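You operate a simulated robot arm through the tools that you are given. There is no shell and no other tool. Be economical: measure what you need, move in short steps, check, and stop when the job is done.

Carry out the task below with a simulated two-armed robot. There is one attempt and no reset: what you move stays moved.

TASK
Carry the blue case with both arms and set it on the left end of the front desk.
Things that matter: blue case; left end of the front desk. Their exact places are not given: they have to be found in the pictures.

It is judged by the outcome, as a careful person would: the job done as asked, and still so three seconds after it is handed in. It fails if anything else is knocked over, pushed out of place, dropped, spilled or broken.

THE ROBOT
Two 7-joint arms with two-finger parallel grippers on one trunk, on a base that drives. Base frame: it is fixed to the floor where the robot stands at the start and does not move with it; the origin is under the middle of the robot, x ahead of it, y to its left, z up; the surface under the hand at the start is at about z = 78. Lengths are in cm, angles in rad, forces in N, time in s.
The left shoulder is at the start at [2, 13.8, 145.6], the right one opposite. Places, roughly: blue case (25x22x7 cm) [50, 0, 80]; left end of the front desk [-340, -140, 80]. Payload 1.57 kg a hand.
Tool frame (each hand has its own): the origin (TCP) lies between the finger pads and is the grasp point; the fingertips stand 3 cm ahead of it; z points along the fingers, y is the line along which they close. The gripper opens to 8 cm. The fingers are 1.7 cm wide and 1.2 cm thick; the gripper's body (4 by 8.2 cm) begins 8 cm behind the TCP.
Orientation is that of the tool frame in the base frame, as a unit quaternion [w, x, y, z]. With the fingers straight down and closing along the base's y, the tool's x points along the base's -x, its y along +y and its z along -z.

THE INTERFACE
- The arms move only by the tool send_rows. It takes "left_rows", "right_rows" or both (then of equal length, played together; a hand with none holds still); each is a list of rows, each a list of 7 numbers: the turn, a rotation vector about the tool's x, y, z in units of 5 degrees (1.0 is 5 degrees), then the shift along the tool's x, y, z in units of 40 mm (1.0 is 40 mm), then the finger opening in cm, from 0 to 8. In form: [[rx, ry, rz, x, y, z, jaw], ...]. A call has 1 to 8 rows; each row shifts and turns the commanded pose from where the row before left it, along the tool's axes as they then stand. A call with a number of a shift or a turn outside -1 to 1 is refused whole. Rows are played at 5 a second. More than 5 cm and 0.15 rad between two rows, or a gripper value outside its range, and nothing of the call is played. A pose out of reach is approached as far as the arm can. The call stops where the force on the tool passes 40 N (or 10 N more than at its start, if that is more) or the arm is blocked; 0.2 s more then pass. Each finger travels about 4.5 cm/s and halts on what it meets, pressing with about 30 N; the grip force reading is that of the motor and also rises with nothing between the fingers. The clock runs only during rows and for 0.2 s after the last one: add rows that do not move to give the fingers time. The reply holds the time, the measured pose of the TCP, the force on the tool along the base axes, the opening and the grip force, in the units named above and with some noise, with the torque about the TCP (base axes, N m) and any sound that the robot's microphone picked up.
- Cameras (640 x 400 px; columns grow to the right, rows downward): "scene" is now at [16.26, -1.18, 130.29]; the picture's right is [-0.20, -0.98, 0.00], its down [-0.87, 0.18, -0.47] and it looks along [0.46, -0.09, -0.88] (base axes); focal length 295 px, centre (320, 200). "left" rides on the left gripper at [7.2, 0.7, -12.2] in its tool frame; the picture's right is [-0.09, 1.00, 0.00], its down [-0.84, -0.08, -0.54] and it looks along [-0.54, -0.05, 0.84] (tool axes); focal length 238 px, centre (320, 200). "right" rides on the right gripper at [7.2, -0.7, -12.2] in its tool frame; the picture's right is [0.09, 1.00, 0.00], its down [-0.84, 0.08, -0.54] and it looks along [-0.54, 0.05, 0.84] (tool axes); focal length 238 px, centre (320, 200).
- snapshot(camera): a new picture of that camera. It takes no simulated time.
- slide_trunk(by): slides the trunk up (or, below 0, down) by that many cm; the arms and the scene camera ride with it, the base frame stays. It gives what a move gives, with no picture.
- base_move(legs): drives the robot by 1 to 6 legs, each [ahead, left, turn to the left] in cm, cm and rad, along the robot's own axes; the way and the turn of a leg run together, so that a leg with both is an arc; at most 150 cm and 3.142 rad a leg. The arms and the cameras ride along, it lands a little off, and it stops where it bumps. It gives what a move gives.
- turn_head(pan, tilt): turns the head with the scene camera to pan (to the left, within 1.047 rad either way) and tilt (down, from -0.506 to 1.204), counted from straight ahead of the robot. It gives what a move gives.
- probe_pixels(camera, pixels): for up to 12 pixels [column, row] of the newest picture of that camera ("zoom" is the newest enlarged one), the place [x, y, z] in the base frame of the surface seen there, good to about 0.2 cm. It takes no simulated time.
- enlarge(camera, box): a new picture of the part [left, top, right, bottom] of that camera's present view, enlarged. It takes no simulated time.
- sign_off(): hands the job in; it is judged then, once.

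Work in short steps. Measure before you move; look again where a grasp or a placing could have gone wrong, and mend it. You have 80 turns and 62 pictures in all, those below and enlarged ones among them. Open the grippers and draw the arms clear of the work before you hand the job in, unless the task says otherwise; then end with one line.

The tools are called after ">>>" as a command line: name --argument value ..., lists and objects as JSON in quotes. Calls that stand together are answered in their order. send_rows: Moves the arms, as the interface text tells. Its arguments: {"type":"object","properties":{"left_rows":{"type":"array","items":{"type":"array","items":{"type":"number"}}},"right_rows":{"type":"array","items":{"type":"array","items":{"type":"number"}}}},"required":[]} The other tools are called the same way: slide_trunk (by) slides the trunk up or down; base_move (legs) drives the base; turn_head (pan, tilt) turns the head that bears the scene camera; snapshot (camera) takes a picture; probe_pixels (camera, pixels) gives the place of the surface under pixels of a picture; enlarge (camera, box) takes an enlarged picture of a part of a camera's view; sign_off () hands the job in.

At the start:

```text
time: 0.0
left_tcp_pos: [23.29, 6.22, 108.18]
left_ee_rot: [0.0, 0.001, 1.0, 0.0]
left_ft_force: [0.3, -0.5, -0.6]
left_wrist_torque: [0.0, 0.0, -0.02]
left_gripper_width: 7.99
left_grasp_force: 0.1
right_tcp_pos: [25.89, -14.17, 105.21]
right_ee_rot: [-0.001, 0.0, 1.0, 0.0]
right_ft_force: [0.1, 1.5, 0.1]
right_wrist_torque: [0.01, 0.0, -0.01]
right_gripper_width: 8.0
right_grasp_force: 0.1
trunk travel left (down, up): [-83.1, 40.9]
robot x, y, heading: [0.07, 0.12, 0.005]
head pan, tilt: [-0.204, 1.086]
```

scene: 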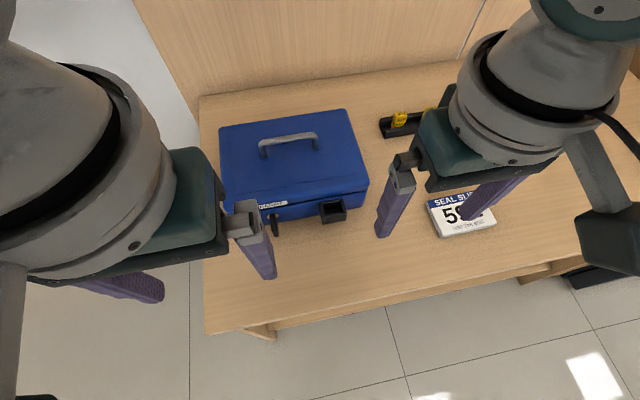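
right: 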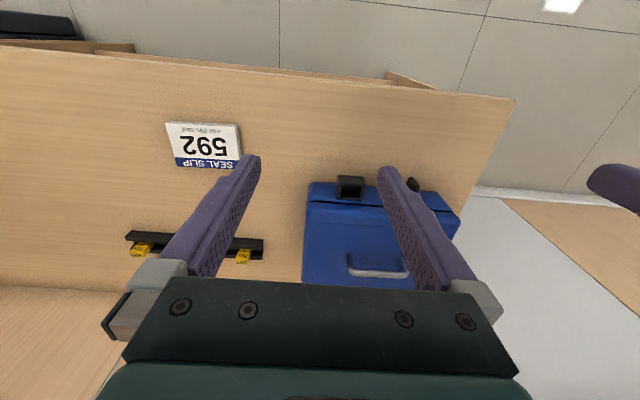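
left: 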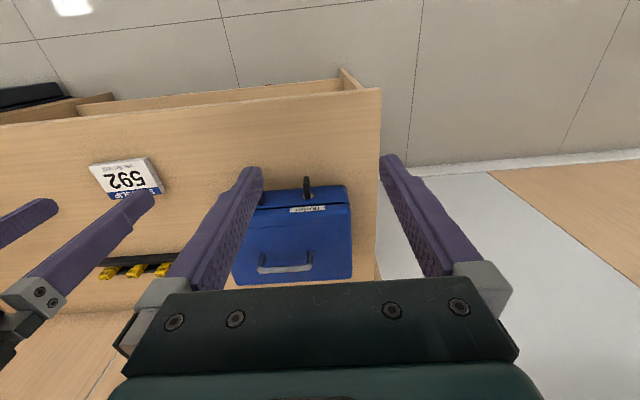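

The scene shows the blue case at about (290,165) with its handle at (288,140), a label and latches on the near face. I probe its corners, the handle and the table edges.

>>> probe_pixels --camera "scene" --pixels '[[222, 130], [345, 112], [366, 182], [228, 202], [262, 150], [316, 140], [290, 137], [270, 280], [206, 330], [202, 100], [333, 212], [274, 225]]'

>>> enlarge --camera "scene" --box '[190, 80, 410, 250]'

```text
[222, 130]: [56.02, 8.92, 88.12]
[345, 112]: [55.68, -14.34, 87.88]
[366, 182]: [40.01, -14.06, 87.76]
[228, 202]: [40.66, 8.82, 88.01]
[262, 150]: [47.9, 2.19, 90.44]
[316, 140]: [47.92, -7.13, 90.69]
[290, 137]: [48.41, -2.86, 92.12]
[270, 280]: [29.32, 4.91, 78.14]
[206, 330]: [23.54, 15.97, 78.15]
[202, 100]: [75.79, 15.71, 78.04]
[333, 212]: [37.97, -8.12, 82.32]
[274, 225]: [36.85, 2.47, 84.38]
```

```text
2.35 times, centred on (300, 165) of scene
```

zoom: 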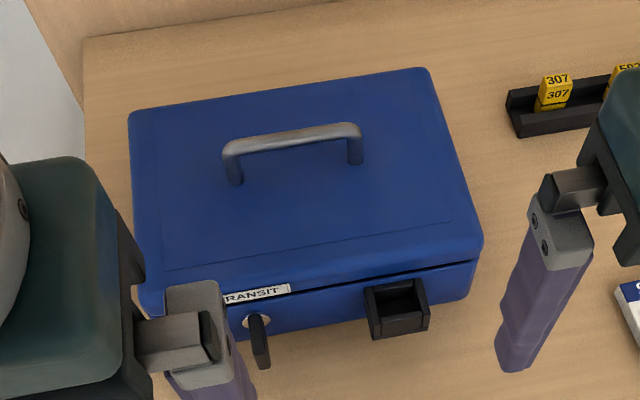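

The case top is at z≈88 (x 39–57, y −15 to 9.5), with the handle bar along y at x≈48.3, y −7 to 2, top z≈92. I plan to grip the handle with both hands, closing along x, leaning outward. First I raise the hands while turning them.

>>> send_rows --left_rows '[[0, 0, 1, 0, 0, -0.5, 8], [0, 0, 1, 0, 0, -0.5, 8], [0, 0, 1, 0, 0, -0.5, 8], [0, 0, 1, 0, 0, -0.5, 8], [0, 0, 1, 0, 0, -0.5, 8], [0, 0, 1, 0, 0, -0.5, 8], [0, 0, 1, 0, 0, -0.5, 8], [0, 0, 1, 0, 0, -0.5, 8]]' --right_rows '[[0, 0, -1, 0, 0, -0.5, 8], [0, 0, -1, 0, 0, -0.5, 8], [0, 0, -1, 0, 0, -0.5, 8], [0, 0, -1, 0, 0, -0.5, 8], [0, 0, -1, 0, 0, -0.5, 8], [0, 0, -1, 0, 0, -0.5, 8], [0, 0, -1, 0, 0, -0.5, 8], [0, 0, -1, 0, 0, -0.5, 8]]'

>>> slide_trunk --by -16

>>> turn_head --pan 0 --tilt 0.9

>>> snapshot --camera "scene"

```text
time: 1.5
left_tcp_pos: [23.41, 6.44, 120.05]
left_ee_rot: [-0.003, 0.26, 0.966, 0.006]
left_ft_force: [5.0, -5.6, -17.7]
left_wrist_torque: [1.2, -0.12, 0.35]
left_gripper_width: 8.02
left_grasp_force: 0.1
right_tcp_pos: [25.92, -14.06, 117.54]
right_ee_rot: [0.0, -0.267, 0.964, -0.001]
right_ft_force: [0.3, 0.8, -0.5]
right_wrist_torque: [-0.04, -0.06, 0.01]
right_gripper_width: 8.0
right_grasp_force: 0.1
trunk travel left (down, up): [-83.1, 40.9]
robot x, y, heading: [0.2, 0.06, 0.001]
head pan, tilt: [-0.204, 1.086]
stopped in row 7 (left hand): the force on the tool passed its limit at 69 N (the readings are from after the stop); the commanded pose is now the measured one
```

```text
time: 3.3
left_tcp_pos: [23.45, 6.49, 104.24]
left_ee_rot: [-0.001, 0.26, 0.966, 0.007]
left_ft_force: [18.7, -1.2, -27.2]
left_wrist_torque: [0.84, 1.24, 0.48]
left_gripper_width: 8.01
left_grasp_force: 0.1
right_tcp_pos: [25.93, -14.15, 101.52]
right_ee_rot: [0.0, -0.267, 0.964, 0.0]
right_ft_force: [0.0, 0.1, 0.0]
right_wrist_torque: [0.0, -0.02, 0.01]
right_gripper_width: 7.99
right_grasp_force: 0.0
trunk travel left (down, up): [-67.1, 56.9]
robot x, y, heading: [-0.0, -0.19, 0.002]
head pan, tilt: [-0.204, 1.086]
```

```text
time: 4.1
left_tcp_pos: [23.35, 6.31, 104.27]
left_ee_rot: [-0.001, 0.262, 0.965, 0.005]
left_ft_force: [0.2, 1.0, -0.3]
left_wrist_torque: [0.02, -0.02, 0.01]
left_gripper_width: 7.97
left_grasp_force: 0.0
right_tcp_pos: [25.78, -14.07, 101.58]
right_ee_rot: [0.0, -0.267, 0.964, -0.001]
right_ft_force: [0.5, 0.1, -0.2]
right_wrist_torque: [-0.03, -0.01, 0.0]
right_gripper_width: 8.0
right_grasp_force: 0.2
trunk travel left (down, up): [-67.1, 56.9]
robot x, y, heading: [0.45, 0.06, -0.001]
head pan, tilt: [0.0, 0.901]
```

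```text
57 pictures are left
```

scene: 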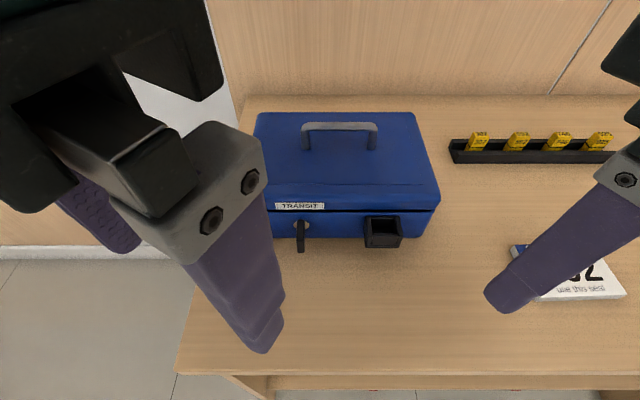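

The left hand had bumped the head on rising (now clear); the case is undisturbed. I move both hands forward and outward away from the head.

>>> send_rows --left_rows '[[0, 0, 0, -0.46, 0.7, 0, 8], [0, 0, 0, -0.46, 0.7, 0, 8], [0, 0, 0, -0.46, 0.7, 0, 8], [0, 0, 0, -0.46, 0.7, 0, 8]]' --right_rows '[[0, 0, 0, -0.47, -0.43, 0, 8], [0, 0, 0, -0.47, -0.43, 0, 8], [0, 0, 0, -0.47, -0.43, 0, 8], [0, 0, 0, -0.47, -0.43, 0, 8]]'

>>> send_rows --left_rows '[[0, 0, 1, 0, 0, -0.3, 8], [0, 0, 1, 0, 0, -0.3, 8], [0, 0, 1, 0, 0, -0.3, 8], [0, 0, 1, 0, 0, -0.3, 8], [0, 0, 1, 0, 0, 0, 8], [0, 0, 1, 0, 0, 0, 8]]' --right_rows '[[0, 0, -1, 0, 0, -0.3, 8], [0, 0, -1, 0, 0, -0.3, 8], [0, 0, -1, 0, 0, -0.3, 8], [0, 0, -1, 0, 0, -0.3, 8], [0, 0, -1, 0, 0, 0, 8], [0, 0, -1, 0, 0, 0, 8]]'

>>> send_rows --left_rows '[[0, 0, 1, 0, 0, 0, 8], [0, 0, 1, 0, 0, 0, 8], [0, 0, 1, 0, 0, 0, 8], [0, 0, 1, 0, 0, 0, 8], [0, 0, 1, 0, 0, 0, 8], [0, 0, 1, 0, 0, 0, 8]]' --right_rows '[[0, 0, -1, 0, 0, 0, 8], [0, 0, -1, 0, 0, 0, 8], [0, 0, -1, 0, 0, 0, 8], [0, 0, -1, 0, 0, 0, 8], [0, 0, -1, 0, 0, 0, 8], [0, 0, -1, 0, 0, 0, 8]]'

>>> snapshot --camera "scene"

```text
time: 5.1
left_tcp_pos: [35.44, 12.42, 104.4]
left_ee_rot: [-0.002, 0.261, 0.965, 0.006]
left_ft_force: [0.1, 0.6, -1.2]
left_wrist_torque: [0.01, -0.01, -0.04]
left_gripper_width: 7.98
left_grasp_force: 0.0
right_tcp_pos: [36.0, -16.1, 101.53]
right_ee_rot: [0.0, -0.268, 0.964, -0.001]
right_ft_force: [-0.4, 0.1, -0.4]
right_wrist_torque: [-0.01, 0.0, 0.01]
right_gripper_width: 7.99
right_grasp_force: 0.0
trunk travel left (down, up): [-67.1, 56.9]
robot x, y, heading: [-0.21, 0.05, 0.001]
head pan, tilt: [0.0, 0.901]
```

```text
time: 6.5
left_tcp_pos: [35.39, 12.29, 109.08]
left_ee_rot: [-0.003, 0.503, 0.864, 0.005]
left_ft_force: [-0.5, -0.1, 0.7]
left_wrist_torque: [-0.01, -0.02, -0.01]
left_gripper_width: 8.0
left_grasp_force: 0.0
right_tcp_pos: [35.89, -16.05, 106.49]
right_ee_rot: [0.001, -0.509, 0.861, 0.0]
right_ft_force: [0.2, -0.4, 0.7]
right_wrist_torque: [-0.01, 0.01, -0.03]
right_gripper_width: 7.99
right_grasp_force: 0.2
trunk travel left (down, up): [-67.1, 56.9]
robot x, y, heading: [0.23, -0.26, -0.005]
head pan, tilt: [0.0, 0.901]
```

```text
time: 7.9
left_tcp_pos: [35.45, 12.34, 109.09]
left_ee_rot: [-0.003, 0.71, 0.705, 0.004]
left_ft_force: [-0.4, 0.7, -0.4]
left_wrist_torque: [0.02, 0.0, -0.03]
left_gripper_width: 8.01
left_grasp_force: 0.1
right_tcp_pos: [35.97, -16.09, 106.34]
right_ee_rot: [0.001, 0.714, -0.7, 0.001]
right_ft_force: [1.1, -0.3, 0.4]
right_wrist_torque: [-0.02, -0.01, -0.01]
right_gripper_width: 7.99
right_grasp_force: 0.0
trunk travel left (down, up): [-67.1, 56.9]
robot x, y, heading: [-0.21, 0.35, -0.001]
head pan, tilt: [0.0, 0.901]
```

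```text
56 pictures are left
```

scene: 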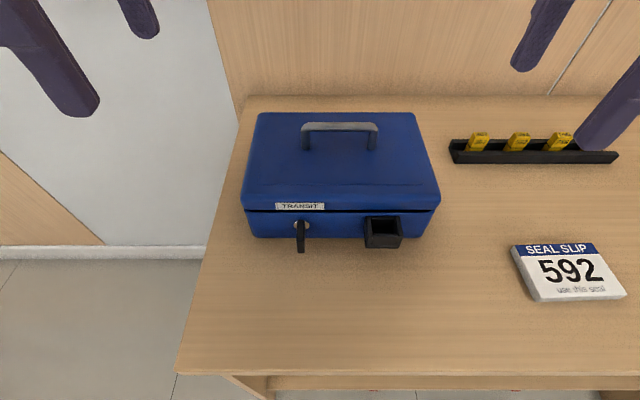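

Both hands are oriented and well clear. I examine the case's front for latching state, and probe it.

>>> enlarge --camera "scene" --box '[230, 100, 450, 260]'

>>> probe_pixels --camera "scene" --pixels '[[310, 140], [370, 138], [340, 126], [325, 126], [355, 125], [340, 150], [280, 230], [420, 230], [258, 118], [412, 116], [438, 196], [246, 196]]'

```text
2.50 times, centred on (340, 180) of scene
```

zoom: 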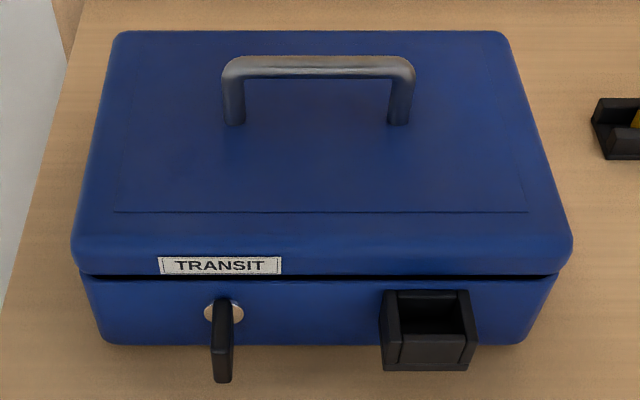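

```text
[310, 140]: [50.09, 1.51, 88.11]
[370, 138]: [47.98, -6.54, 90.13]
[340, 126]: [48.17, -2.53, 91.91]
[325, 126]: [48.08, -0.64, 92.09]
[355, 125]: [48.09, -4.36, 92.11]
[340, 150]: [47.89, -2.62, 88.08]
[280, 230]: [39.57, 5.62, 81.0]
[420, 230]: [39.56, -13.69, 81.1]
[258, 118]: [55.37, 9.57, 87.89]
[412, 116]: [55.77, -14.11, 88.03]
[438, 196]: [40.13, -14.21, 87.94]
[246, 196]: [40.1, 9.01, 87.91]
```

The handle bar spans y≈1.9…−6.9 at x≈48.1, top z≈92.1, with about 2.7 cm clearance under it. I tilt both hands 20° outward, then converge above the handle.

>>> send_rows --left_rows '[[0, -1, 0, 0, 0, 0, 6], [0, -1, 0, 0, 0, 0, 6], [0, -1, 0, 0, 0, 0, 6], [0, -1, 0, 0, 0, 0, 6]]' --right_rows '[[0, -1, 0, 0, 0, 0, 6], [0, -1, 0, 0, 0, 0, 6], [0, -1, 0, 0, 0, 0, 6], [0, -1, 0, 0, 0, 0, 6]]'

>>> send_rows --left_rows '[[0, 0, 0, -0.42, 0.63, 0.55, 6], [0, 0, 0, -0.42, 0.63, 0.55, 6], [0, 0, 0, -0.42, 0.63, 0.55, 6], [0, 0, 0, -0.42, 0.63, 0.55, 6], [0, 0, 0, -0.42, 0.63, 0.55, 6]]' --right_rows '[[0, 0, 0, -0.41, -0.61, 0.42, 6], [0, 0, 0, -0.41, -0.61, 0.42, 6], [0, 0, 0, -0.41, -0.61, 0.42, 6], [0, 0, 0, -0.41, -0.61, 0.42, 6], [0, 0, 0, -0.41, -0.61, 0.42, 6]]'

>>> snapshot --camera "scene"

```text
time: 8.9
left_tcp_pos: [35.43, 12.27, 109.18]
left_ee_rot: [0.12, 0.699, 0.695, -0.12]
left_ft_force: [0.3, -0.2, 1.1]
left_wrist_torque: [0.01, -0.01, 0.02]
left_gripper_width: 5.97
left_grasp_force: 0.1
right_tcp_pos: [35.92, -16.16, 106.23]
right_ee_rot: [-0.121, 0.703, -0.69, -0.124]
right_ft_force: [-0.2, -0.6, -1.1]
right_wrist_torque: [0.03, 0.01, -0.03]
right_gripper_width: 5.99
right_grasp_force: 0.1
trunk travel left (down, up): [-67.1, 56.9]
robot x, y, heading: [0.26, 0.02, -0.002]
head pan, tilt: [0.0, 0.901]
```

```text
time: 10.1
left_tcp_pos: [45.87, 0.85, 101.89]
left_ee_rot: [0.119, 0.7, 0.694, -0.119]
left_ft_force: [0.3, 0.4, 0.3]
left_wrist_torque: [0.0, -0.03, 0.03]
left_gripper_width: 5.99
left_grasp_force: 0.0
left hand out of reach, approached as far as the arm can: row 5
right_tcp_pos: [46.65, -5.74, 101.38]
right_ee_rot: [-0.122, 0.703, -0.69, -0.122]
right_ft_force: [-0.5, -0.3, -0.5]
right_wrist_torque: [0.05, -0.05, -0.04]
right_gripper_width: 6.0
right_grasp_force: 0.1
right hand out of reach, approached as far as the arm can: row 5
trunk travel left (down, up): [-67.1, 56.9]
robot x, y, heading: [-0.15, 0.01, -0.001]
head pan, tilt: [0.0, 0.901]
```

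```text
54 pictures are left
```

scene: 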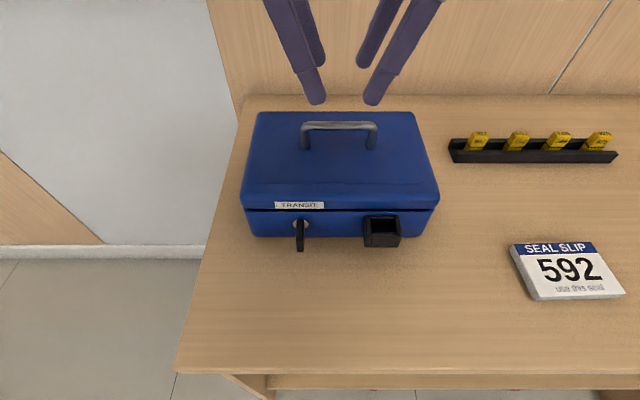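

Reach runs out about 2 cm short. I look down to see room between base and desk before driving closer.

>>> turn_head --pan 0 --tilt 1.2

>>> snapshot --camera "scene"

```text
time: 10.9
left_tcp_pos: [46.05, 1.16, 101.84]
left_ee_rot: [0.118, 0.699, 0.695, -0.12]
left_ft_force: [-0.6, -0.1, 0.1]
left_wrist_torque: [0.0, -0.02, -0.01]
left_gripper_width: 5.99
left_grasp_force: 0.1
right_tcp_pos: [46.73, -5.77, 101.28]
right_ee_rot: [-0.122, 0.703, -0.69, -0.123]
right_ft_force: [-0.5, 0.5, -0.8]
right_wrist_torque: [0.03, -0.01, -0.02]
right_gripper_width: 6.0
right_grasp_force: 0.1
trunk travel left (down, up): [-67.1, 56.9]
robot x, y, heading: [-0.03, -0.01, -0.001]
head pan, tilt: [0.0, 1.201]
```

```text
53 pictures are left
```

scene: 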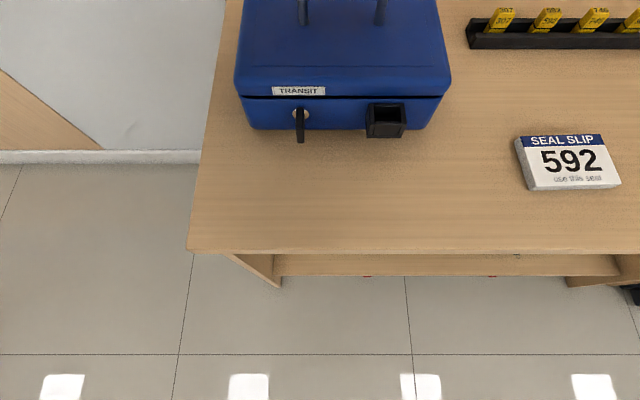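

The floor is visible down to the bottom of the picture, so the base seems well back. I probe to confirm.

>>> probe_pixels --camera "scene" --pixels '[[320, 395], [320, 340], [320, 252], [320, 268]]'

```text
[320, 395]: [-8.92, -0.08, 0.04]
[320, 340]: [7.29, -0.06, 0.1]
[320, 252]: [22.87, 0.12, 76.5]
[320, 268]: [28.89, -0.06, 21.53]
```

Nothing of the base shows ahead of x≈−9, so there's room. I drive 7 cm ahead and 2.5 cm right.

>>> base_move --legs '[[7, -2.5, 0]]'

>>> turn_head --pan 0 --tilt 0.9

```text
time: 11.9
left_tcp_pos: [52.97, -1.47, 102.01]
left_ee_rot: [0.119, 0.699, 0.695, -0.12]
left_ft_force: [-0.2, 0.0, 0.4]
left_wrist_torque: [-0.02, 0.0, 0.02]
left_gripper_width: 6.03
left_grasp_force: 0.0
right_tcp_pos: [53.68, -8.15, 101.3]
right_ee_rot: [-0.121, 0.702, -0.691, -0.122]
right_ft_force: [-0.4, -0.4, -0.5]
right_wrist_torque: [-0.02, -0.03, -0.01]
right_gripper_width: 5.98
right_grasp_force: 0.1
trunk travel left (down, up): [-67.1, 56.9]
robot x, y, heading: [6.73, -2.9, -0.0]
head pan, tilt: [0.0, 1.201]
```

```text
time: 12.7
left_tcp_pos: [52.88, -1.48, 101.87]
left_ee_rot: [0.119, 0.699, 0.695, -0.12]
left_ft_force: [0.6, -0.4, 0.1]
left_wrist_torque: [-0.01, 0.03, 0.0]
left_gripper_width: 5.98
left_grasp_force: 0.2
right_tcp_pos: [53.64, -8.28, 101.33]
right_ee_rot: [-0.121, 0.702, -0.691, -0.123]
right_ft_force: [0.6, -0.4, 0.2]
right_wrist_torque: [-0.01, -0.01, -0.01]
right_gripper_width: 6.0
right_grasp_force: 0.1
trunk travel left (down, up): [-67.1, 56.9]
robot x, y, heading: [7.07, -2.52, -0.003]
head pan, tilt: [0.0, 0.901]
```

Now I bring the hands back over the bar: left to (48.1, 0.2, 97), right to (48.1, −5.2, 97).

>>> send_rows --left_rows '[[0, 0, 0, 0.27, -0.4, 0.33, 6], [0, 0, 0, 0.27, -0.4, 0.33, 6], [0, 0, 0, 0.27, -0.4, 0.33, 6], [0, 0, 0, 0, 0, 0, 6]]' --right_rows '[[0, 0, 0, -0.12, 0.46, 0.42, 6], [0, 0, 0, -0.12, 0.46, 0.42, 6], [0, 0, 0, -0.12, 0.46, 0.42, 6], [0, 0, 0, 0, 0, 0, 6]]'

>>> snapshot --camera "scene"

>>> snapshot --camera "left"

```text
time: 13.7
left_tcp_pos: [48.05, 0.34, 97.21]
left_ee_rot: [0.118, 0.698, 0.696, -0.12]
left_ft_force: [0.3, -0.6, 0.1]
left_wrist_torque: [0.03, -0.01, -0.02]
left_gripper_width: 6.0
left_grasp_force: 0.0
right_tcp_pos: [48.11, -5.25, 97.03]
right_ee_rot: [-0.121, 0.703, -0.69, -0.124]
right_ft_force: [0.2, -0.1, -0.9]
right_wrist_torque: [-0.01, -0.01, -0.03]
right_gripper_width: 6.01
right_grasp_force: 0.1
trunk travel left (down, up): [-67.1, 56.9]
robot x, y, heading: [6.89, -2.76, 0.002]
head pan, tilt: [0.0, 0.901]
```

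```text
52 pictures are left
```

scene: 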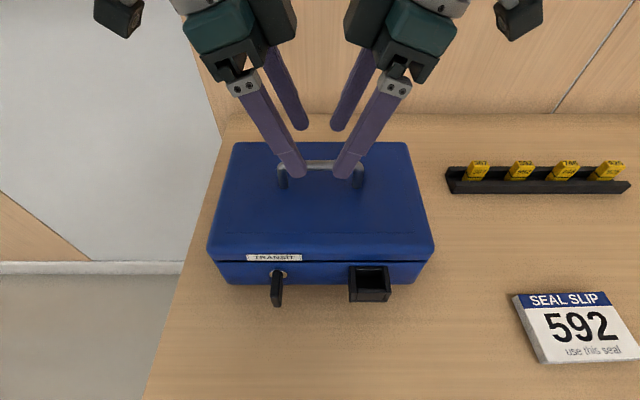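

```text
51 pictures are left
```

left: 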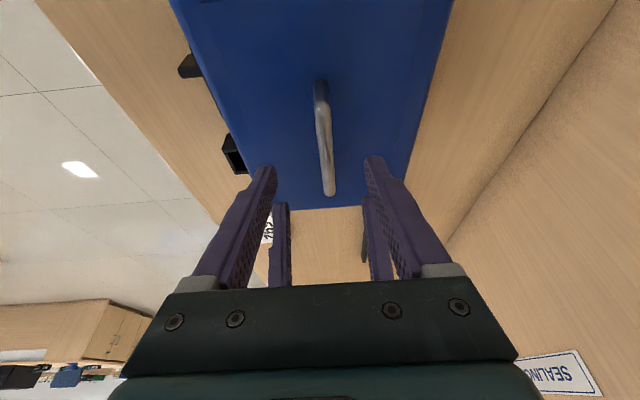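

Fingers straddle the bar. I descend to z≈91.9 and close slowly with both hands.

>>> send_rows --left_rows '[[0, 0, 0, 0.137, 0, 0.42, 6], [0, 0, 0, 0.137, 0, 0.42, 6], [0, 0, 0, 0.137, 0, 0.42, 6], [0, 0, 0, 0, 0, 0, 6]]' --right_rows '[[0, 0, 0, 0.137, 0, 0.4, 6], [0, 0, 0, 0.137, 0, 0.4, 6], [0, 0, 0, 0.137, 0, 0.4, 6], [0, 0, 0, 0, 0, 0, 6]]'

>>> enlarge --camera "scene" --box '[220, 60, 420, 220]'

```text
time: 14.7
left_tcp_pos: [48.13, 0.31, 91.84]
left_ee_rot: [0.119, 0.698, 0.696, -0.12]
left_ft_force: [-0.1, -0.1, 0.3]
left_wrist_torque: [-0.01, 0.0, -0.02]
left_gripper_width: 5.98
left_grasp_force: 0.1
right_tcp_pos: [48.08, -5.27, 92.1]
right_ee_rot: [-0.121, 0.703, -0.69, -0.123]
right_ft_force: [0.3, -0.4, -0.1]
right_wrist_torque: [-0.01, 0.02, 0.04]
right_gripper_width: 6.01
right_grasp_force: 0.1
trunk travel left (down, up): [-67.1, 56.9]
robot x, y, heading: [6.91, -2.48, 0.0]
head pan, tilt: [0.0, 0.901]
```

```text
2.50 times, centred on (320, 140) of scene
```

zoom: 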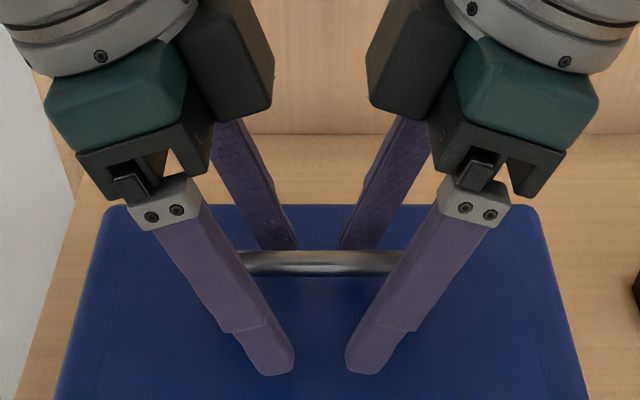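

The bar lies between both pairs of fingers and no contact is felt. I close both grippers.

>>> send_rows --left_rows '[[0, 0, 0, 0, 0, 0.03, 4], [0, 0, 0, 0, 0, 0.03, 2], [0, 0, 0, 0, 0, 0, 0.5], [0, 0, 0, 0, 0, 0, 0], [0, 0, 0, 0, 0, 0, 0], [0, 0, 0, 0, 0, 0, 0], [0, 0, 0, 0, 0, 0, 0]]' --right_rows '[[0, 0, 0, 0, 0, 0.05, 4], [0, 0, 0, 0, 0, 0.05, 2], [0, 0, 0, 0, 0, 0, 0.5], [0, 0, 0, 0, 0, 0, 0], [0, 0, 0, 0, 0, 0, 0], [0, 0, 0, 0, 0, 0, 0], [0, 0, 0, 0, 0, 0, 0]]'

```text
time: 16.3
left_tcp_pos: [48.35, 0.1, 91.76]
left_ee_rot: [0.12, 0.698, 0.695, -0.119]
left_ft_force: [2.4, -0.2, 1.9]
left_wrist_torque: [-0.05, -0.01, 0.15]
left_gripper_width: 1.14
left_grasp_force: 29.1
right_tcp_pos: [48.3, -4.97, 91.82]
right_ee_rot: [-0.122, 0.703, -0.69, -0.122]
right_ft_force: [6.1, -0.2, 1.0]
right_wrist_torque: [0.17, 0.01, -0.43]
right_gripper_width: 1.17
right_grasp_force: 28.7
trunk travel left (down, up): [-67.1, 56.9]
robot x, y, heading: [6.75, -2.45, -0.002]
head pan, tilt: [0.0, 0.901]
```

Both hold the 1.15 cm bar at ~29 N. I lift by trunk 2 cm, so both hands move in step, and check the lid.

>>> slide_trunk --by 2

>>> snapshot --camera "scene"

```text
time: 17.0
left_tcp_pos: [48.27, 0.14, 93.8]
left_ee_rot: [0.119, 0.7, 0.694, -0.119]
left_ft_force: [0.5, -1.9, -0.9]
left_wrist_torque: [0.56, 0.01, 0.01]
left_gripper_width: 1.06
left_grasp_force: 28.5
right_tcp_pos: [48.19, -5.13, 93.71]
right_ee_rot: [-0.123, 0.702, -0.69, -0.123]
right_ft_force: [2.4, 0.8, -3.2]
right_wrist_torque: [0.36, 0.02, -0.46]
right_gripper_width: 1.07
right_grasp_force: 28.8
trunk travel left (down, up): [-69.1, 54.9]
robot x, y, heading: [6.88, -2.63, -0.002]
head pan, tilt: [0.0, 0.901]
```

```text
49 pictures are left
```

scene: 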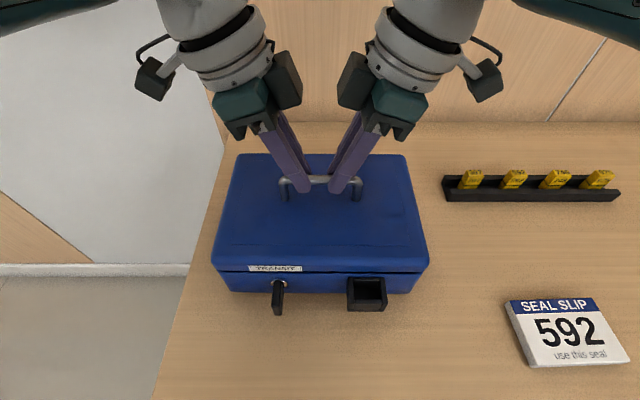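

The forces are only a few N, so I probe whether the whole case rose, or just the lid or the fingers.

>>> enlarge --camera "scene" --box '[200, 140, 440, 320]'

>>> probe_pixels --camera "scene" --pixels '[[250, 165], [395, 165], [235, 250], [410, 250], [320, 182], [240, 284], [405, 284], [275, 283], [365, 305]]'

```text
2.22 times, centred on (320, 230) of scene
```

zoom: 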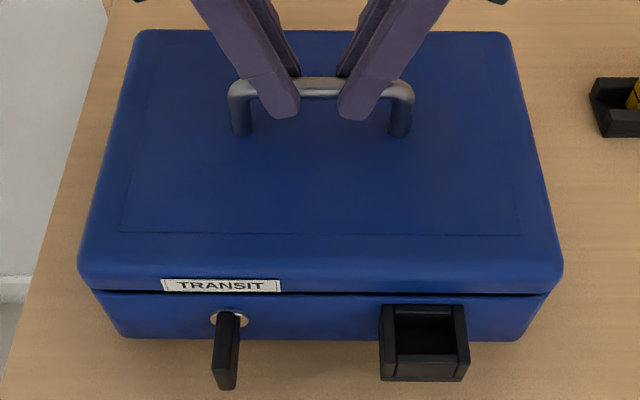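

```text
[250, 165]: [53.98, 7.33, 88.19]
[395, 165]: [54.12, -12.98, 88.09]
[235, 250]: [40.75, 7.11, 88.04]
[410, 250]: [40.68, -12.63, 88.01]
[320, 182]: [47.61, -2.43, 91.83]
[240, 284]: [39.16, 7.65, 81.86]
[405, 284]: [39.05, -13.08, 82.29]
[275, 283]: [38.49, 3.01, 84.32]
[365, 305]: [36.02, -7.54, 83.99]
```

The case stayed put (top still z 88, bar 91.8): the smooth bar slipped between the vertical fingers. I will instead hook it: fingers nearly horizontal, one pad under the bar and one above. First I open, rise and spread the hands.

>>> send_rows --left_rows '[[0, 0, 0, 0, 0, 0, 6], [0, 0, 0, 0, 0, 0, 6], [0, 0, 0, 0, 0, 0, 6], [0, 0, 0, 0, 0, -0.9, 6], [0, 0, 0, 0, 0, -0.9, 6], [0, 0, 0, 0, 0, -0.9, 6], [0, 0, 0, 0.5, 0, -0.5, 6]]' --right_rows '[[0, 0, 0, 0, 0, 0, 6], [0, 0, 0, 0, 0, 0, 6], [0, 0, 0, 0, 0, 0, 6], [0, 0, 0, 0, 0, -0.9, 6], [0, 0, 0, 0, 0, -0.9, 6], [0, 0, 0, 0, 0, -0.9, 6], [0, 0, 0, 0.5, 0, -0.5, 6]]'

>>> send_rows --left_rows '[[0, 1, 0, 0.9, 0, -0.2, 6], [0, 1, 0, 0.9, 0, -0.2, 6], [0, 1, 0, 0.6, 0, 0, 6], [0, 1, 0, 0.3, 0, 0, 6]]' --right_rows '[[0, 1, 0, 0.9, 0, -0.2, 6], [0, 1, 0, 0.9, 0, -0.2, 6], [0, 1, 0, 0.6, 0, 0, 6], [0, 1, 0, 0.3, 0, 0, 6]]'

```text
time: 18.6
left_tcp_pos: [48.28, 6.21, 105.02]
left_ee_rot: [0.118, 0.699, 0.695, -0.121]
left_ft_force: [0.1, 0.2, -0.2]
left_wrist_torque: [-0.01, 0.01, 0.0]
left_gripper_width: 6.02
left_grasp_force: 0.1
right_tcp_pos: [48.16, -11.35, 105.12]
right_ee_rot: [-0.122, 0.702, -0.69, -0.124]
right_ft_force: [0.4, -0.1, 0.0]
right_wrist_torque: [0.01, 0.04, 0.01]
right_gripper_width: 6.01
right_grasp_force: 0.2
trunk travel left (down, up): [-69.1, 54.9]
robot x, y, heading: [7.09, -2.72, -0.0]
head pan, tilt: [0.0, 0.901]
```

```text
time: 19.6
left_tcp_pos: [48.33, 17.19, 103.99]
left_ee_rot: [-0.005, 0.709, 0.705, 0.004]
left_ft_force: [0.8, -0.4, -0.5]
left_wrist_torque: [0.0, 0.01, -0.04]
left_gripper_width: 5.99
left_grasp_force: 0.1
right_tcp_pos: [48.46, -22.31, 103.8]
right_ee_rot: [0.001, 0.713, -0.701, 0.0]
right_ft_force: [-0.9, -0.4, -0.4]
right_wrist_torque: [0.0, 0.0, 0.03]
right_gripper_width: 6.0
right_grasp_force: 0.1
trunk travel left (down, up): [-69.1, 54.9]
robot x, y, heading: [7.11, -2.72, 0.002]
head pan, tilt: [0.0, 0.901]
```

Now I pitch both hands to point forward, 20° below horizontal.

>>> send_rows --left_rows '[[-1, 0, 0, 0, 0, 0, 3], [-1, 0, 0, 0, 0, 0, 3], [-1, 0, 0, 0, 0, 0, 3], [-1, 0, 0, 0, 0, 0, 3], [-1, 0, 0, 0, 0, 0, 3], [-1, 0, 0, 0, 0, 0, 3], [-1, 0, 0, 0, 0, 0, 3]]' --right_rows '[[1, 0, 0, 0, 0, 0, 3], [1, 0, 0, 0, 0, 0, 3], [1, 0, 0, 0, 0, 0, 3], [1, 0, 0, 0, 0, 0, 3], [1, 0, 0, 0, 0, 0, 3], [1, 0, 0, 0, 0, 0, 3], [1, 0, 0, 0, 0, 0, 3]]'

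>>> send_rows --left_rows '[[-1, 0, 0, 0, 0, 0, 3], [-1, 0, 0, 0, 0, 0, 3], [-1, 0, 0, 0, 0, 0, 3], [-1, 0, 0, 0, 0, 0, 3], [-1, 0, 0, 0, 0, 0, 3], [-1, 0, 0, 0, 0, 0, 3], [-1, 0, 0, 0, 0, 0, 3]]' --right_rows '[[1, 0, 0, 0, 0, 0, 3], [1, 0, 0, 0, 0, 0, 3], [1, 0, 0, 0, 0, 0, 3], [1, 0, 0, 0, 0, 0, 3], [1, 0, 0, 0, 0, 0, 3], [1, 0, 0, 0, 0, 0, 3], [1, 0, 0, 0, 0, 0, 3]]'

>>> snapshot --camera "scene"

```text
time: 21.2
left_tcp_pos: [48.08, 17.14, 104.15]
left_ee_rot: [0.209, 0.677, 0.672, 0.216]
left_ft_force: [-0.6, 0.4, 0.9]
left_wrist_torque: [0.03, 0.0, -0.01]
left_gripper_width: 3.01
left_grasp_force: 0.0
right_tcp_pos: [48.4, -22.13, 103.81]
right_ee_rot: [-0.215, 0.681, -0.668, 0.212]
right_ft_force: [0.2, 0.1, -1.0]
right_wrist_torque: [0.0, 0.04, 0.01]
right_gripper_width: 3.0
right_grasp_force: 0.1
trunk travel left (down, up): [-69.1, 54.9]
robot x, y, heading: [6.99, -2.58, 0.0]
head pan, tilt: [0.0, 0.901]
```

```text
time: 22.8
left_tcp_pos: [48.14, 17.29, 104.0]
left_ee_rot: [0.404, 0.582, 0.575, 0.408]
left_ft_force: [0.2, 0.2, -0.1]
left_wrist_torque: [0.0, -0.02, 0.0]
left_gripper_width: 2.99
left_grasp_force: 0.1
right_tcp_pos: [48.39, -22.26, 103.79]
right_ee_rot: [-0.41, 0.583, -0.574, 0.403]
right_ft_force: [-0.7, -0.3, 0.7]
right_wrist_torque: [0.0, 0.01, 0.0]
right_gripper_width: 3.01
right_grasp_force: 0.0
trunk travel left (down, up): [-69.1, 54.9]
robot x, y, heading: [7.11, -2.38, -0.002]
head pan, tilt: [0.0, 0.901]
```

```text
47 pictures are left
```

scene: 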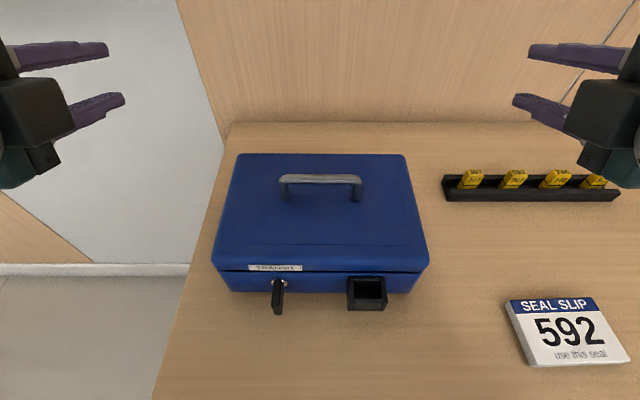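

Orientation is fine and the view is clear. I yaw the hands 25° inward (wrists out), then move to a pre-approach in front of the handle.

>>> send_rows --left_rows '[[0, -0.94, 0.34, 0, 0, 0, 3], [0, -0.94, 0.34, 0, 0, 0, 3], [0, -0.94, 0.34, 0, 0, 0, 3], [0, -0.94, 0.34, 0, 0, 0, 3], [0, -0.94, 0.34, 0, 0, 0, 3]]' --right_rows '[[0, -0.94, -0.34, 0, 0, 0, 3], [0, -0.94, -0.34, 0, 0, 0, 3], [0, -0.94, -0.34, 0, 0, 0, 3], [0, -0.94, -0.34, 0, 0, 0, 3], [0, -0.94, -0.34, 0, 0, 0, 3]]'

>>> send_rows --left_rows '[[0, 0, 0, -0.77, -0.46, -0.095, 3], [0, 0, 0, -0.77, -0.46, -0.095, 3], [0, 0, 0, -0.77, -0.46, -0.095, 3], [0, 0, 0, -0.77, -0.46, -0.095, 3], [0, 0, 0, -0.77, -0.46, -0.095, 3]]' --right_rows '[[0, 0, 0, -0.78, 0.457, -0.11, 3], [0, 0, 0, -0.78, 0.457, -0.11, 3], [0, 0, 0, -0.78, 0.457, -0.11, 3], [0, 0, 0, -0.78, 0.457, -0.11, 3], [0, 0, 0, -0.78, 0.457, -0.11, 3]]'

>>> snapshot --camera "scene"

```text
time: 24.0
left_tcp_pos: [48.2, 17.22, 104.04]
left_ee_rot: [0.481, 0.695, 0.436, 0.308]
left_ft_force: [-0.9, -0.8, -0.1]
left_wrist_torque: [-0.03, -0.01, 0.0]
left_gripper_width: 3.0
left_grasp_force: 0.0
right_tcp_pos: [48.44, -22.12, 103.75]
right_ee_rot: [-0.486, 0.695, -0.434, 0.303]
right_ft_force: [0.8, 0.2, -0.9]
right_wrist_torque: [0.03, 0.0, -0.02]
right_gripper_width: 3.01
right_grasp_force: 0.1
trunk travel left (down, up): [-69.1, 54.9]
robot x, y, heading: [7.08, -2.49, -0.001]
head pan, tilt: [0.0, 0.901]
```

```text
time: 25.2
left_tcp_pos: [37.05, 5.39, 95.87]
left_ee_rot: [0.48, 0.695, 0.437, 0.309]
left_ft_force: [-0.2, 0.0, -0.7]
left_wrist_torque: [-0.01, -0.02, -0.01]
left_gripper_width: 3.0
left_grasp_force: 0.1
right_tcp_pos: [36.87, -10.51, 95.72]
right_ee_rot: [-0.486, 0.695, -0.433, 0.305]
right_ft_force: [-0.1, 0.4, 0.4]
right_wrist_torque: [0.01, 0.01, 0.02]
right_gripper_width: 3.02
right_grasp_force: 0.0
trunk travel left (down, up): [-69.1, 54.9]
robot x, y, heading: [6.93, -2.6, 0.002]
head pan, tilt: [0.0, 0.901]
```

```text
46 pictures are left
```

scene: 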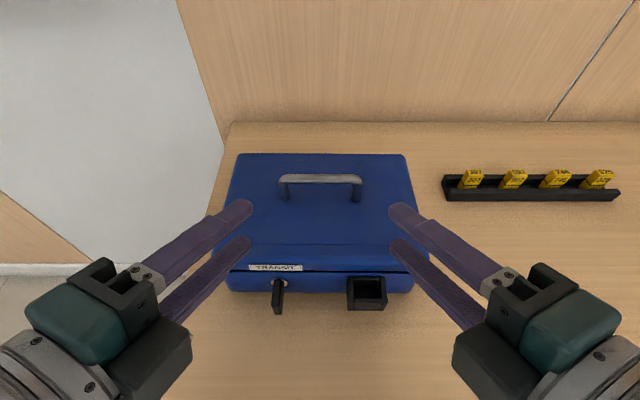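

Pre-approach looks symmetrical. I narrow the opening to 2.2 cm and advance 8.4 cm along the fingers to just short of the bar, then check.

>>> send_rows --left_rows '[[0, 0, 0, 0, 0.02, 0.5, 2.2], [0, 0, 0, 0, 0.02, 0.5, 2.2], [0, 0, 0, 0, 0.01, 0.5, 2.2], [0, 0, 0, 0, 0, 0.6, 2.2]]' --right_rows '[[0, 0, 0, 0, -0.03, 0.5, 2.2], [0, 0, 0, 0, -0.03, 0.5, 2.2], [0, 0, 0, 0, -0.03, 0.5, 2.2], [0, 0, 0, 0, -0.015, 0.6, 2.2]]'

>>> enlarge --camera "scene" --box '[220, 130, 420, 290]'

>>> enlarge --camera "left" --box '[160, 60, 480, 300]'

```text
time: 26.2
left_tcp_pos: [44.47, 2.12, 93.17]
left_ee_rot: [0.481, 0.694, 0.437, 0.309]
left_ft_force: [0.3, 0.1, 0.7]
left_wrist_torque: [0.03, 0.04, 0.02]
left_gripper_width: 2.22
left_grasp_force: 0.0
right_tcp_pos: [44.21, -6.95, 93.47]
right_ee_rot: [-0.487, 0.694, -0.435, 0.304]
right_ft_force: [0.2, 0.5, 0.6]
right_wrist_torque: [0.0, -0.01, 0.01]
right_gripper_width: 2.21
right_grasp_force: 0.1
trunk travel left (down, up): [-69.1, 54.9]
robot x, y, heading: [6.88, -2.53, 0.001]
head pan, tilt: [0.0, 0.901]
```

```text
2.50 times, centred on (320, 210) of scene
```

zoom: 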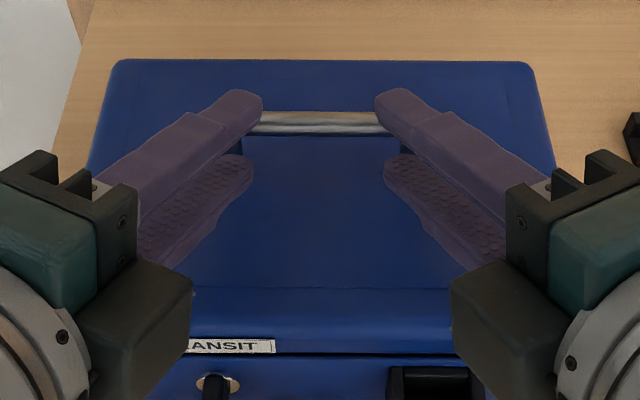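

```text
1.67 times, centred on (320, 180) of left
```

zoom: 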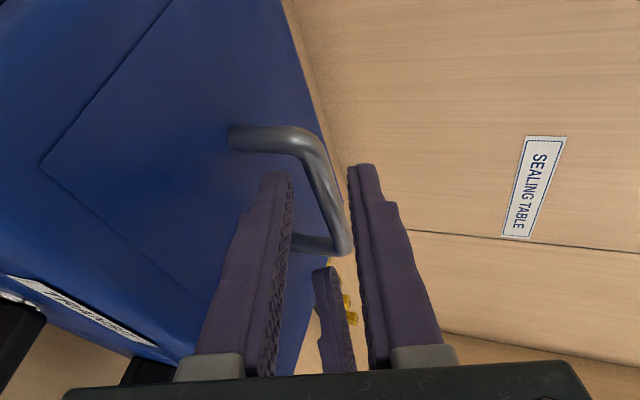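

The lower fingers sit below the bar, the upper above. The left line would pass close to the post, so I shift it 4 mm inward and lower the right 3 mm, then advance the rest.

>>> send_rows --left_rows '[[0, 0, 0, -0.1, 0, 0, 2.2], [0, 0, 0, 0, 0, 0.28, 2.2], [0, 0, 0, 0, 0, 0.28, 2.2], [0, 0, 0, 0, 0, 0.27, 2.2], [0, 0, 0, 0, 0, 0, 2.2]]' --right_rows '[[0, 0, 0, 0, 0.08, 0, 2.2], [0, 0, 0, 0, 0, 0.3, 2.2], [0, 0, 0, 0, 0, 0.3, 2.2], [0, 0, 0, 0, 0, 0.3, 2.2], [0, 0, 0, 0, 0, 0, 2.2]]'

>>> enlarge --camera "scene" --box '[220, 130, 420, 290]'

>>> enlarge --camera "right" --box '[160, 60, 480, 300]'

```text
time: 27.4
left_tcp_pos: [46.98, 0.28, 92.05]
left_ee_rot: [0.481, 0.695, 0.437, 0.309]
left_ft_force: [0.0, 0.3, -0.3]
left_wrist_torque: [0.0, -0.02, -0.01]
left_gripper_width: 2.19
left_grasp_force: 0.0
right_tcp_pos: [47.16, -5.41, 91.97]
right_ee_rot: [-0.487, 0.695, -0.434, 0.304]
right_ft_force: [0.5, -0.3, 0.3]
right_wrist_torque: [-0.01, 0.0, 0.0]
right_gripper_width: 2.2
right_grasp_force: 0.1
trunk travel left (down, up): [-69.1, 54.9]
robot x, y, heading: [6.97, -2.7, 0.002]
head pan, tilt: [0.0, 0.901]
```

```text
2.50 times, centred on (320, 210) of scene
```

zoom: 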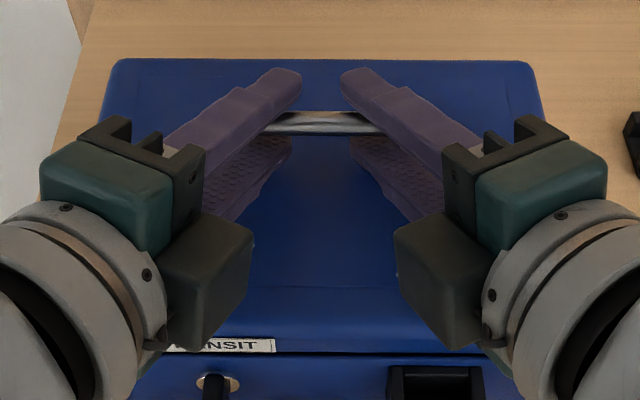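

```text
1.67 times, centred on (320, 180) of right
```

zoom: 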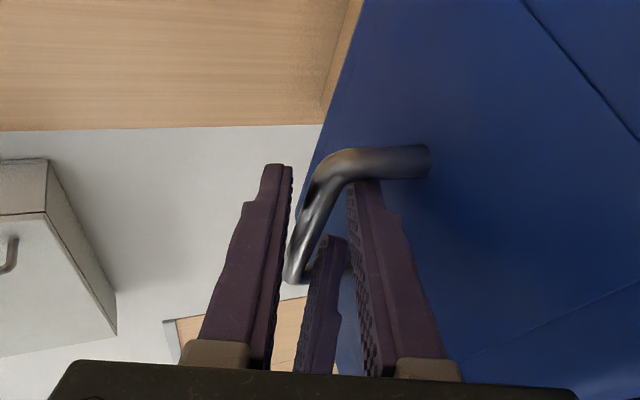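

The bar is between the pads in both hands. I close them.

>>> send_rows --left_rows '[[0, 0, 0, 0, 0, 0.08, 2.2], [0, 0, 0, 0, 0, 0, 1.4], [0, 0, 0, 0, 0, 0, 0], [0, 0, 0, 0, 0, 0, 0], [0, 0, 0, 0, 0, 0, 0], [0, 0, 0, 0, 0, 0, 0]]' --right_rows '[[0, 0, 0, 0, 0, 0.05, 2.2], [0, 0, 0, 0, 0, 0, 1.4], [0, 0, 0, 0, 0, 0, 0], [0, 0, 0, 0, 0, 0, 0], [0, 0, 0, 0, 0, 0, 0], [0, 0, 0, 0, 0, 0, 0]]'

>>> slide_trunk --by 1

>>> snapshot --camera "scene"

```text
time: 28.8
left_tcp_pos: [47.28, 0.32, 91.87]
left_ee_rot: [0.481, 0.694, 0.438, 0.309]
left_ft_force: [0.5, 1.3, 0.2]
left_wrist_torque: [-0.59, -0.01, 0.33]
left_gripper_width: 1.36
left_grasp_force: 29.6
right_tcp_pos: [47.13, -5.51, 91.94]
right_ee_rot: [-0.487, 0.695, -0.435, 0.303]
right_ft_force: [0.5, -0.5, 0.0]
right_wrist_torque: [0.59, 0.04, -0.34]
right_gripper_width: 1.44
right_grasp_force: 30.4
trunk travel left (down, up): [-69.1, 54.9]
robot x, y, heading: [7.13, -2.48, 0.005]
head pan, tilt: [0.0, 0.901]
```

```text
time: 29.3
left_tcp_pos: [47.15, 0.42, 92.81]
left_ee_rot: [0.48, 0.695, 0.438, 0.308]
left_ft_force: [-1.0, 1.2, -5.0]
left_wrist_torque: [-0.56, -0.01, 0.26]
left_gripper_width: 1.37
left_grasp_force: 29.7
right_tcp_pos: [47.15, -5.37, 92.7]
right_ee_rot: [-0.485, 0.696, -0.434, 0.303]
right_ft_force: [1.5, -0.7, -9.8]
right_wrist_torque: [0.49, 0.06, -0.27]
right_gripper_width: 1.47
right_grasp_force: 30.0
trunk travel left (down, up): [-70.1, 53.9]
robot x, y, heading: [6.9, -2.24, 0.001]
head pan, tilt: [0.0, 0.901]
```

```text
41 pictures are left
```

scene: 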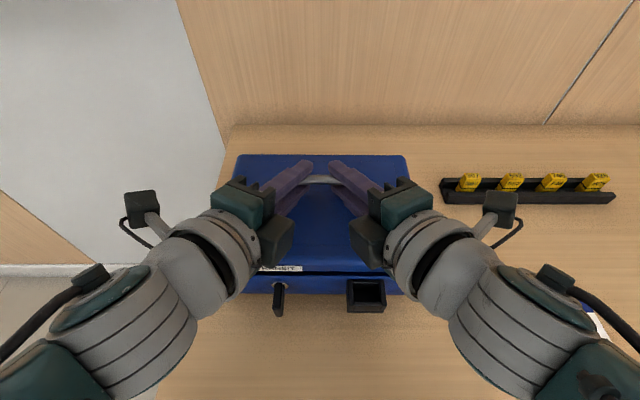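

Now 15 N of load is carried. I probe lid and body to see whether it rose as a whole.

>>> probe_pixels --camera "scene" --pixels '[[245, 160], [398, 160], [320, 180], [320, 240], [300, 262], [320, 286], [340, 286], [300, 286], [279, 288], [365, 308]]'

>>> enlarge --camera "scene" --box '[220, 140, 420, 320]'

```text
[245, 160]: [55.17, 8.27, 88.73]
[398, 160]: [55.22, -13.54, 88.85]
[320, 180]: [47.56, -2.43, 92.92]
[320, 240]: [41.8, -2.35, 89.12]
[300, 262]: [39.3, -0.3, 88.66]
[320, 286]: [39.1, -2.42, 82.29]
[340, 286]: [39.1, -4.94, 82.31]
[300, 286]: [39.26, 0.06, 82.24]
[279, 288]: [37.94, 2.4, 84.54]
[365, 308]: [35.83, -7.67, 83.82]
```

```text
2.22 times, centred on (320, 230) of scene
```

zoom: 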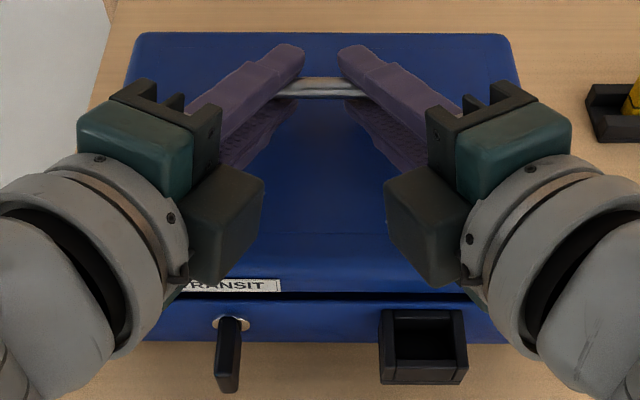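

The lid rose about 1 cm but the front gap looks wider, so I need to know whether the body follows. I lift one more cm and compare the body features (latch box, key, bottom edge).

>>> slide_trunk --by 1

>>> enlarge --camera "scene" --box '[220, 140, 420, 320]'

>>> probe_pixels --camera "zoom" --pixels '[[395, 320], [455, 320], [230, 330], [225, 385], [300, 335], [300, 340], [300, 345], [300, 250], [300, 280], [180, 45], [480, 45], [315, 90]]'

```text
time: 29.9
left_tcp_pos: [47.14, 0.26, 93.83]
left_ee_rot: [0.48, 0.695, 0.438, 0.308]
left_ft_force: [-1.7, 2.2, -4.7]
left_wrist_torque: [-0.63, 0.02, 0.15]
left_gripper_width: 1.41
left_grasp_force: 29.9
right_tcp_pos: [47.11, -5.45, 93.83]
right_ee_rot: [-0.486, 0.695, -0.434, 0.303]
right_ft_force: [-0.2, -1.4, -9.3]
right_wrist_torque: [0.53, 0.04, -0.19]
right_gripper_width: 1.47
right_grasp_force: 29.6
trunk travel left (down, up): [-71.1, 52.9]
robot x, y, heading: [6.61, -2.46, -0.002]
head pan, tilt: [0.0, 0.901]
```

```text
2.22 times, centred on (320, 230) of scene
```

zoom: 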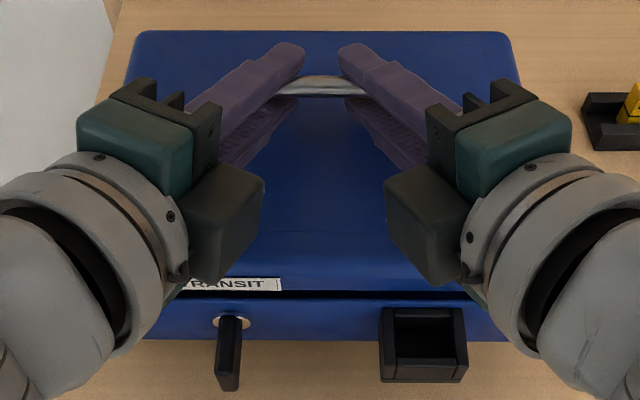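

```text
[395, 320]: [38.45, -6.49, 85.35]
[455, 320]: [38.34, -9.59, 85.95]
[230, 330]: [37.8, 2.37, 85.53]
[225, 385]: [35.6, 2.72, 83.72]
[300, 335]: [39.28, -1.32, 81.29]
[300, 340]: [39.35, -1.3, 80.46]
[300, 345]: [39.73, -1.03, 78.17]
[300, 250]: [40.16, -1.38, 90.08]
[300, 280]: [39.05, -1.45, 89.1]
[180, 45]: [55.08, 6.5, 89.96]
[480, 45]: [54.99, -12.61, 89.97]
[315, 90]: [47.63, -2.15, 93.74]
```

The whole case now rises: lid +2 cm front and back, bottom edge at z≈80.4, steady load ~14 N. So the lid is latched and the case hangs level. I lift 6 cm more and check.

>>> slide_trunk --by 6

>>> enlarge --camera "scene" --box '[200, 130, 440, 330]'

>>> probe_pixels --camera "zoom" --pixels '[[230, 330], [300, 320], [300, 330], [300, 250], [180, 50], [460, 50], [315, 90]]'

```text
time: 30.9
left_tcp_pos: [47.17, 0.24, 99.86]
left_ee_rot: [0.481, 0.695, 0.438, 0.307]
left_ft_force: [-1.2, 1.6, -5.5]
left_wrist_torque: [-0.61, 0.03, 0.19]
left_gripper_width: 1.42
left_grasp_force: 30.3
right_tcp_pos: [47.09, -5.49, 99.76]
right_ee_rot: [-0.486, 0.695, -0.435, 0.303]
right_ft_force: [0.2, -2.0, -8.3]
right_wrist_torque: [0.57, 0.03, -0.25]
right_gripper_width: 1.46
right_grasp_force: 30.2
trunk travel left (down, up): [-77.1, 46.9]
robot x, y, heading: [6.61, -2.4, 0.002]
head pan, tilt: [0.0, 0.901]
```

```text
2.00 times, centred on (320, 230) of scene
```

zoom: 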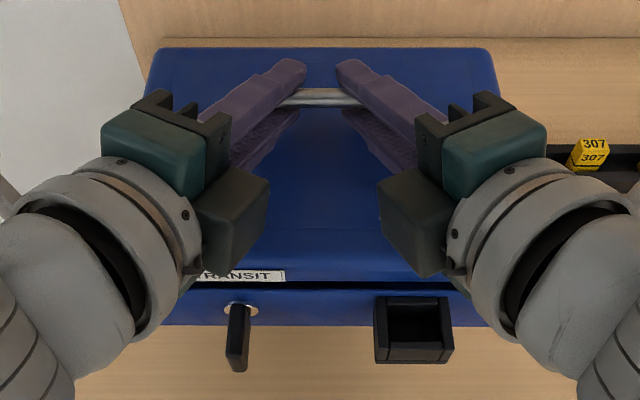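

```text
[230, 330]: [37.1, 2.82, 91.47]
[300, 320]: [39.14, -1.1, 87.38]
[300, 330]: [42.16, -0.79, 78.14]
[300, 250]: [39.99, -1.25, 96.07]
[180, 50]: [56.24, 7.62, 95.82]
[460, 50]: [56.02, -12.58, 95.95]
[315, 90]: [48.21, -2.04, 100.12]
```

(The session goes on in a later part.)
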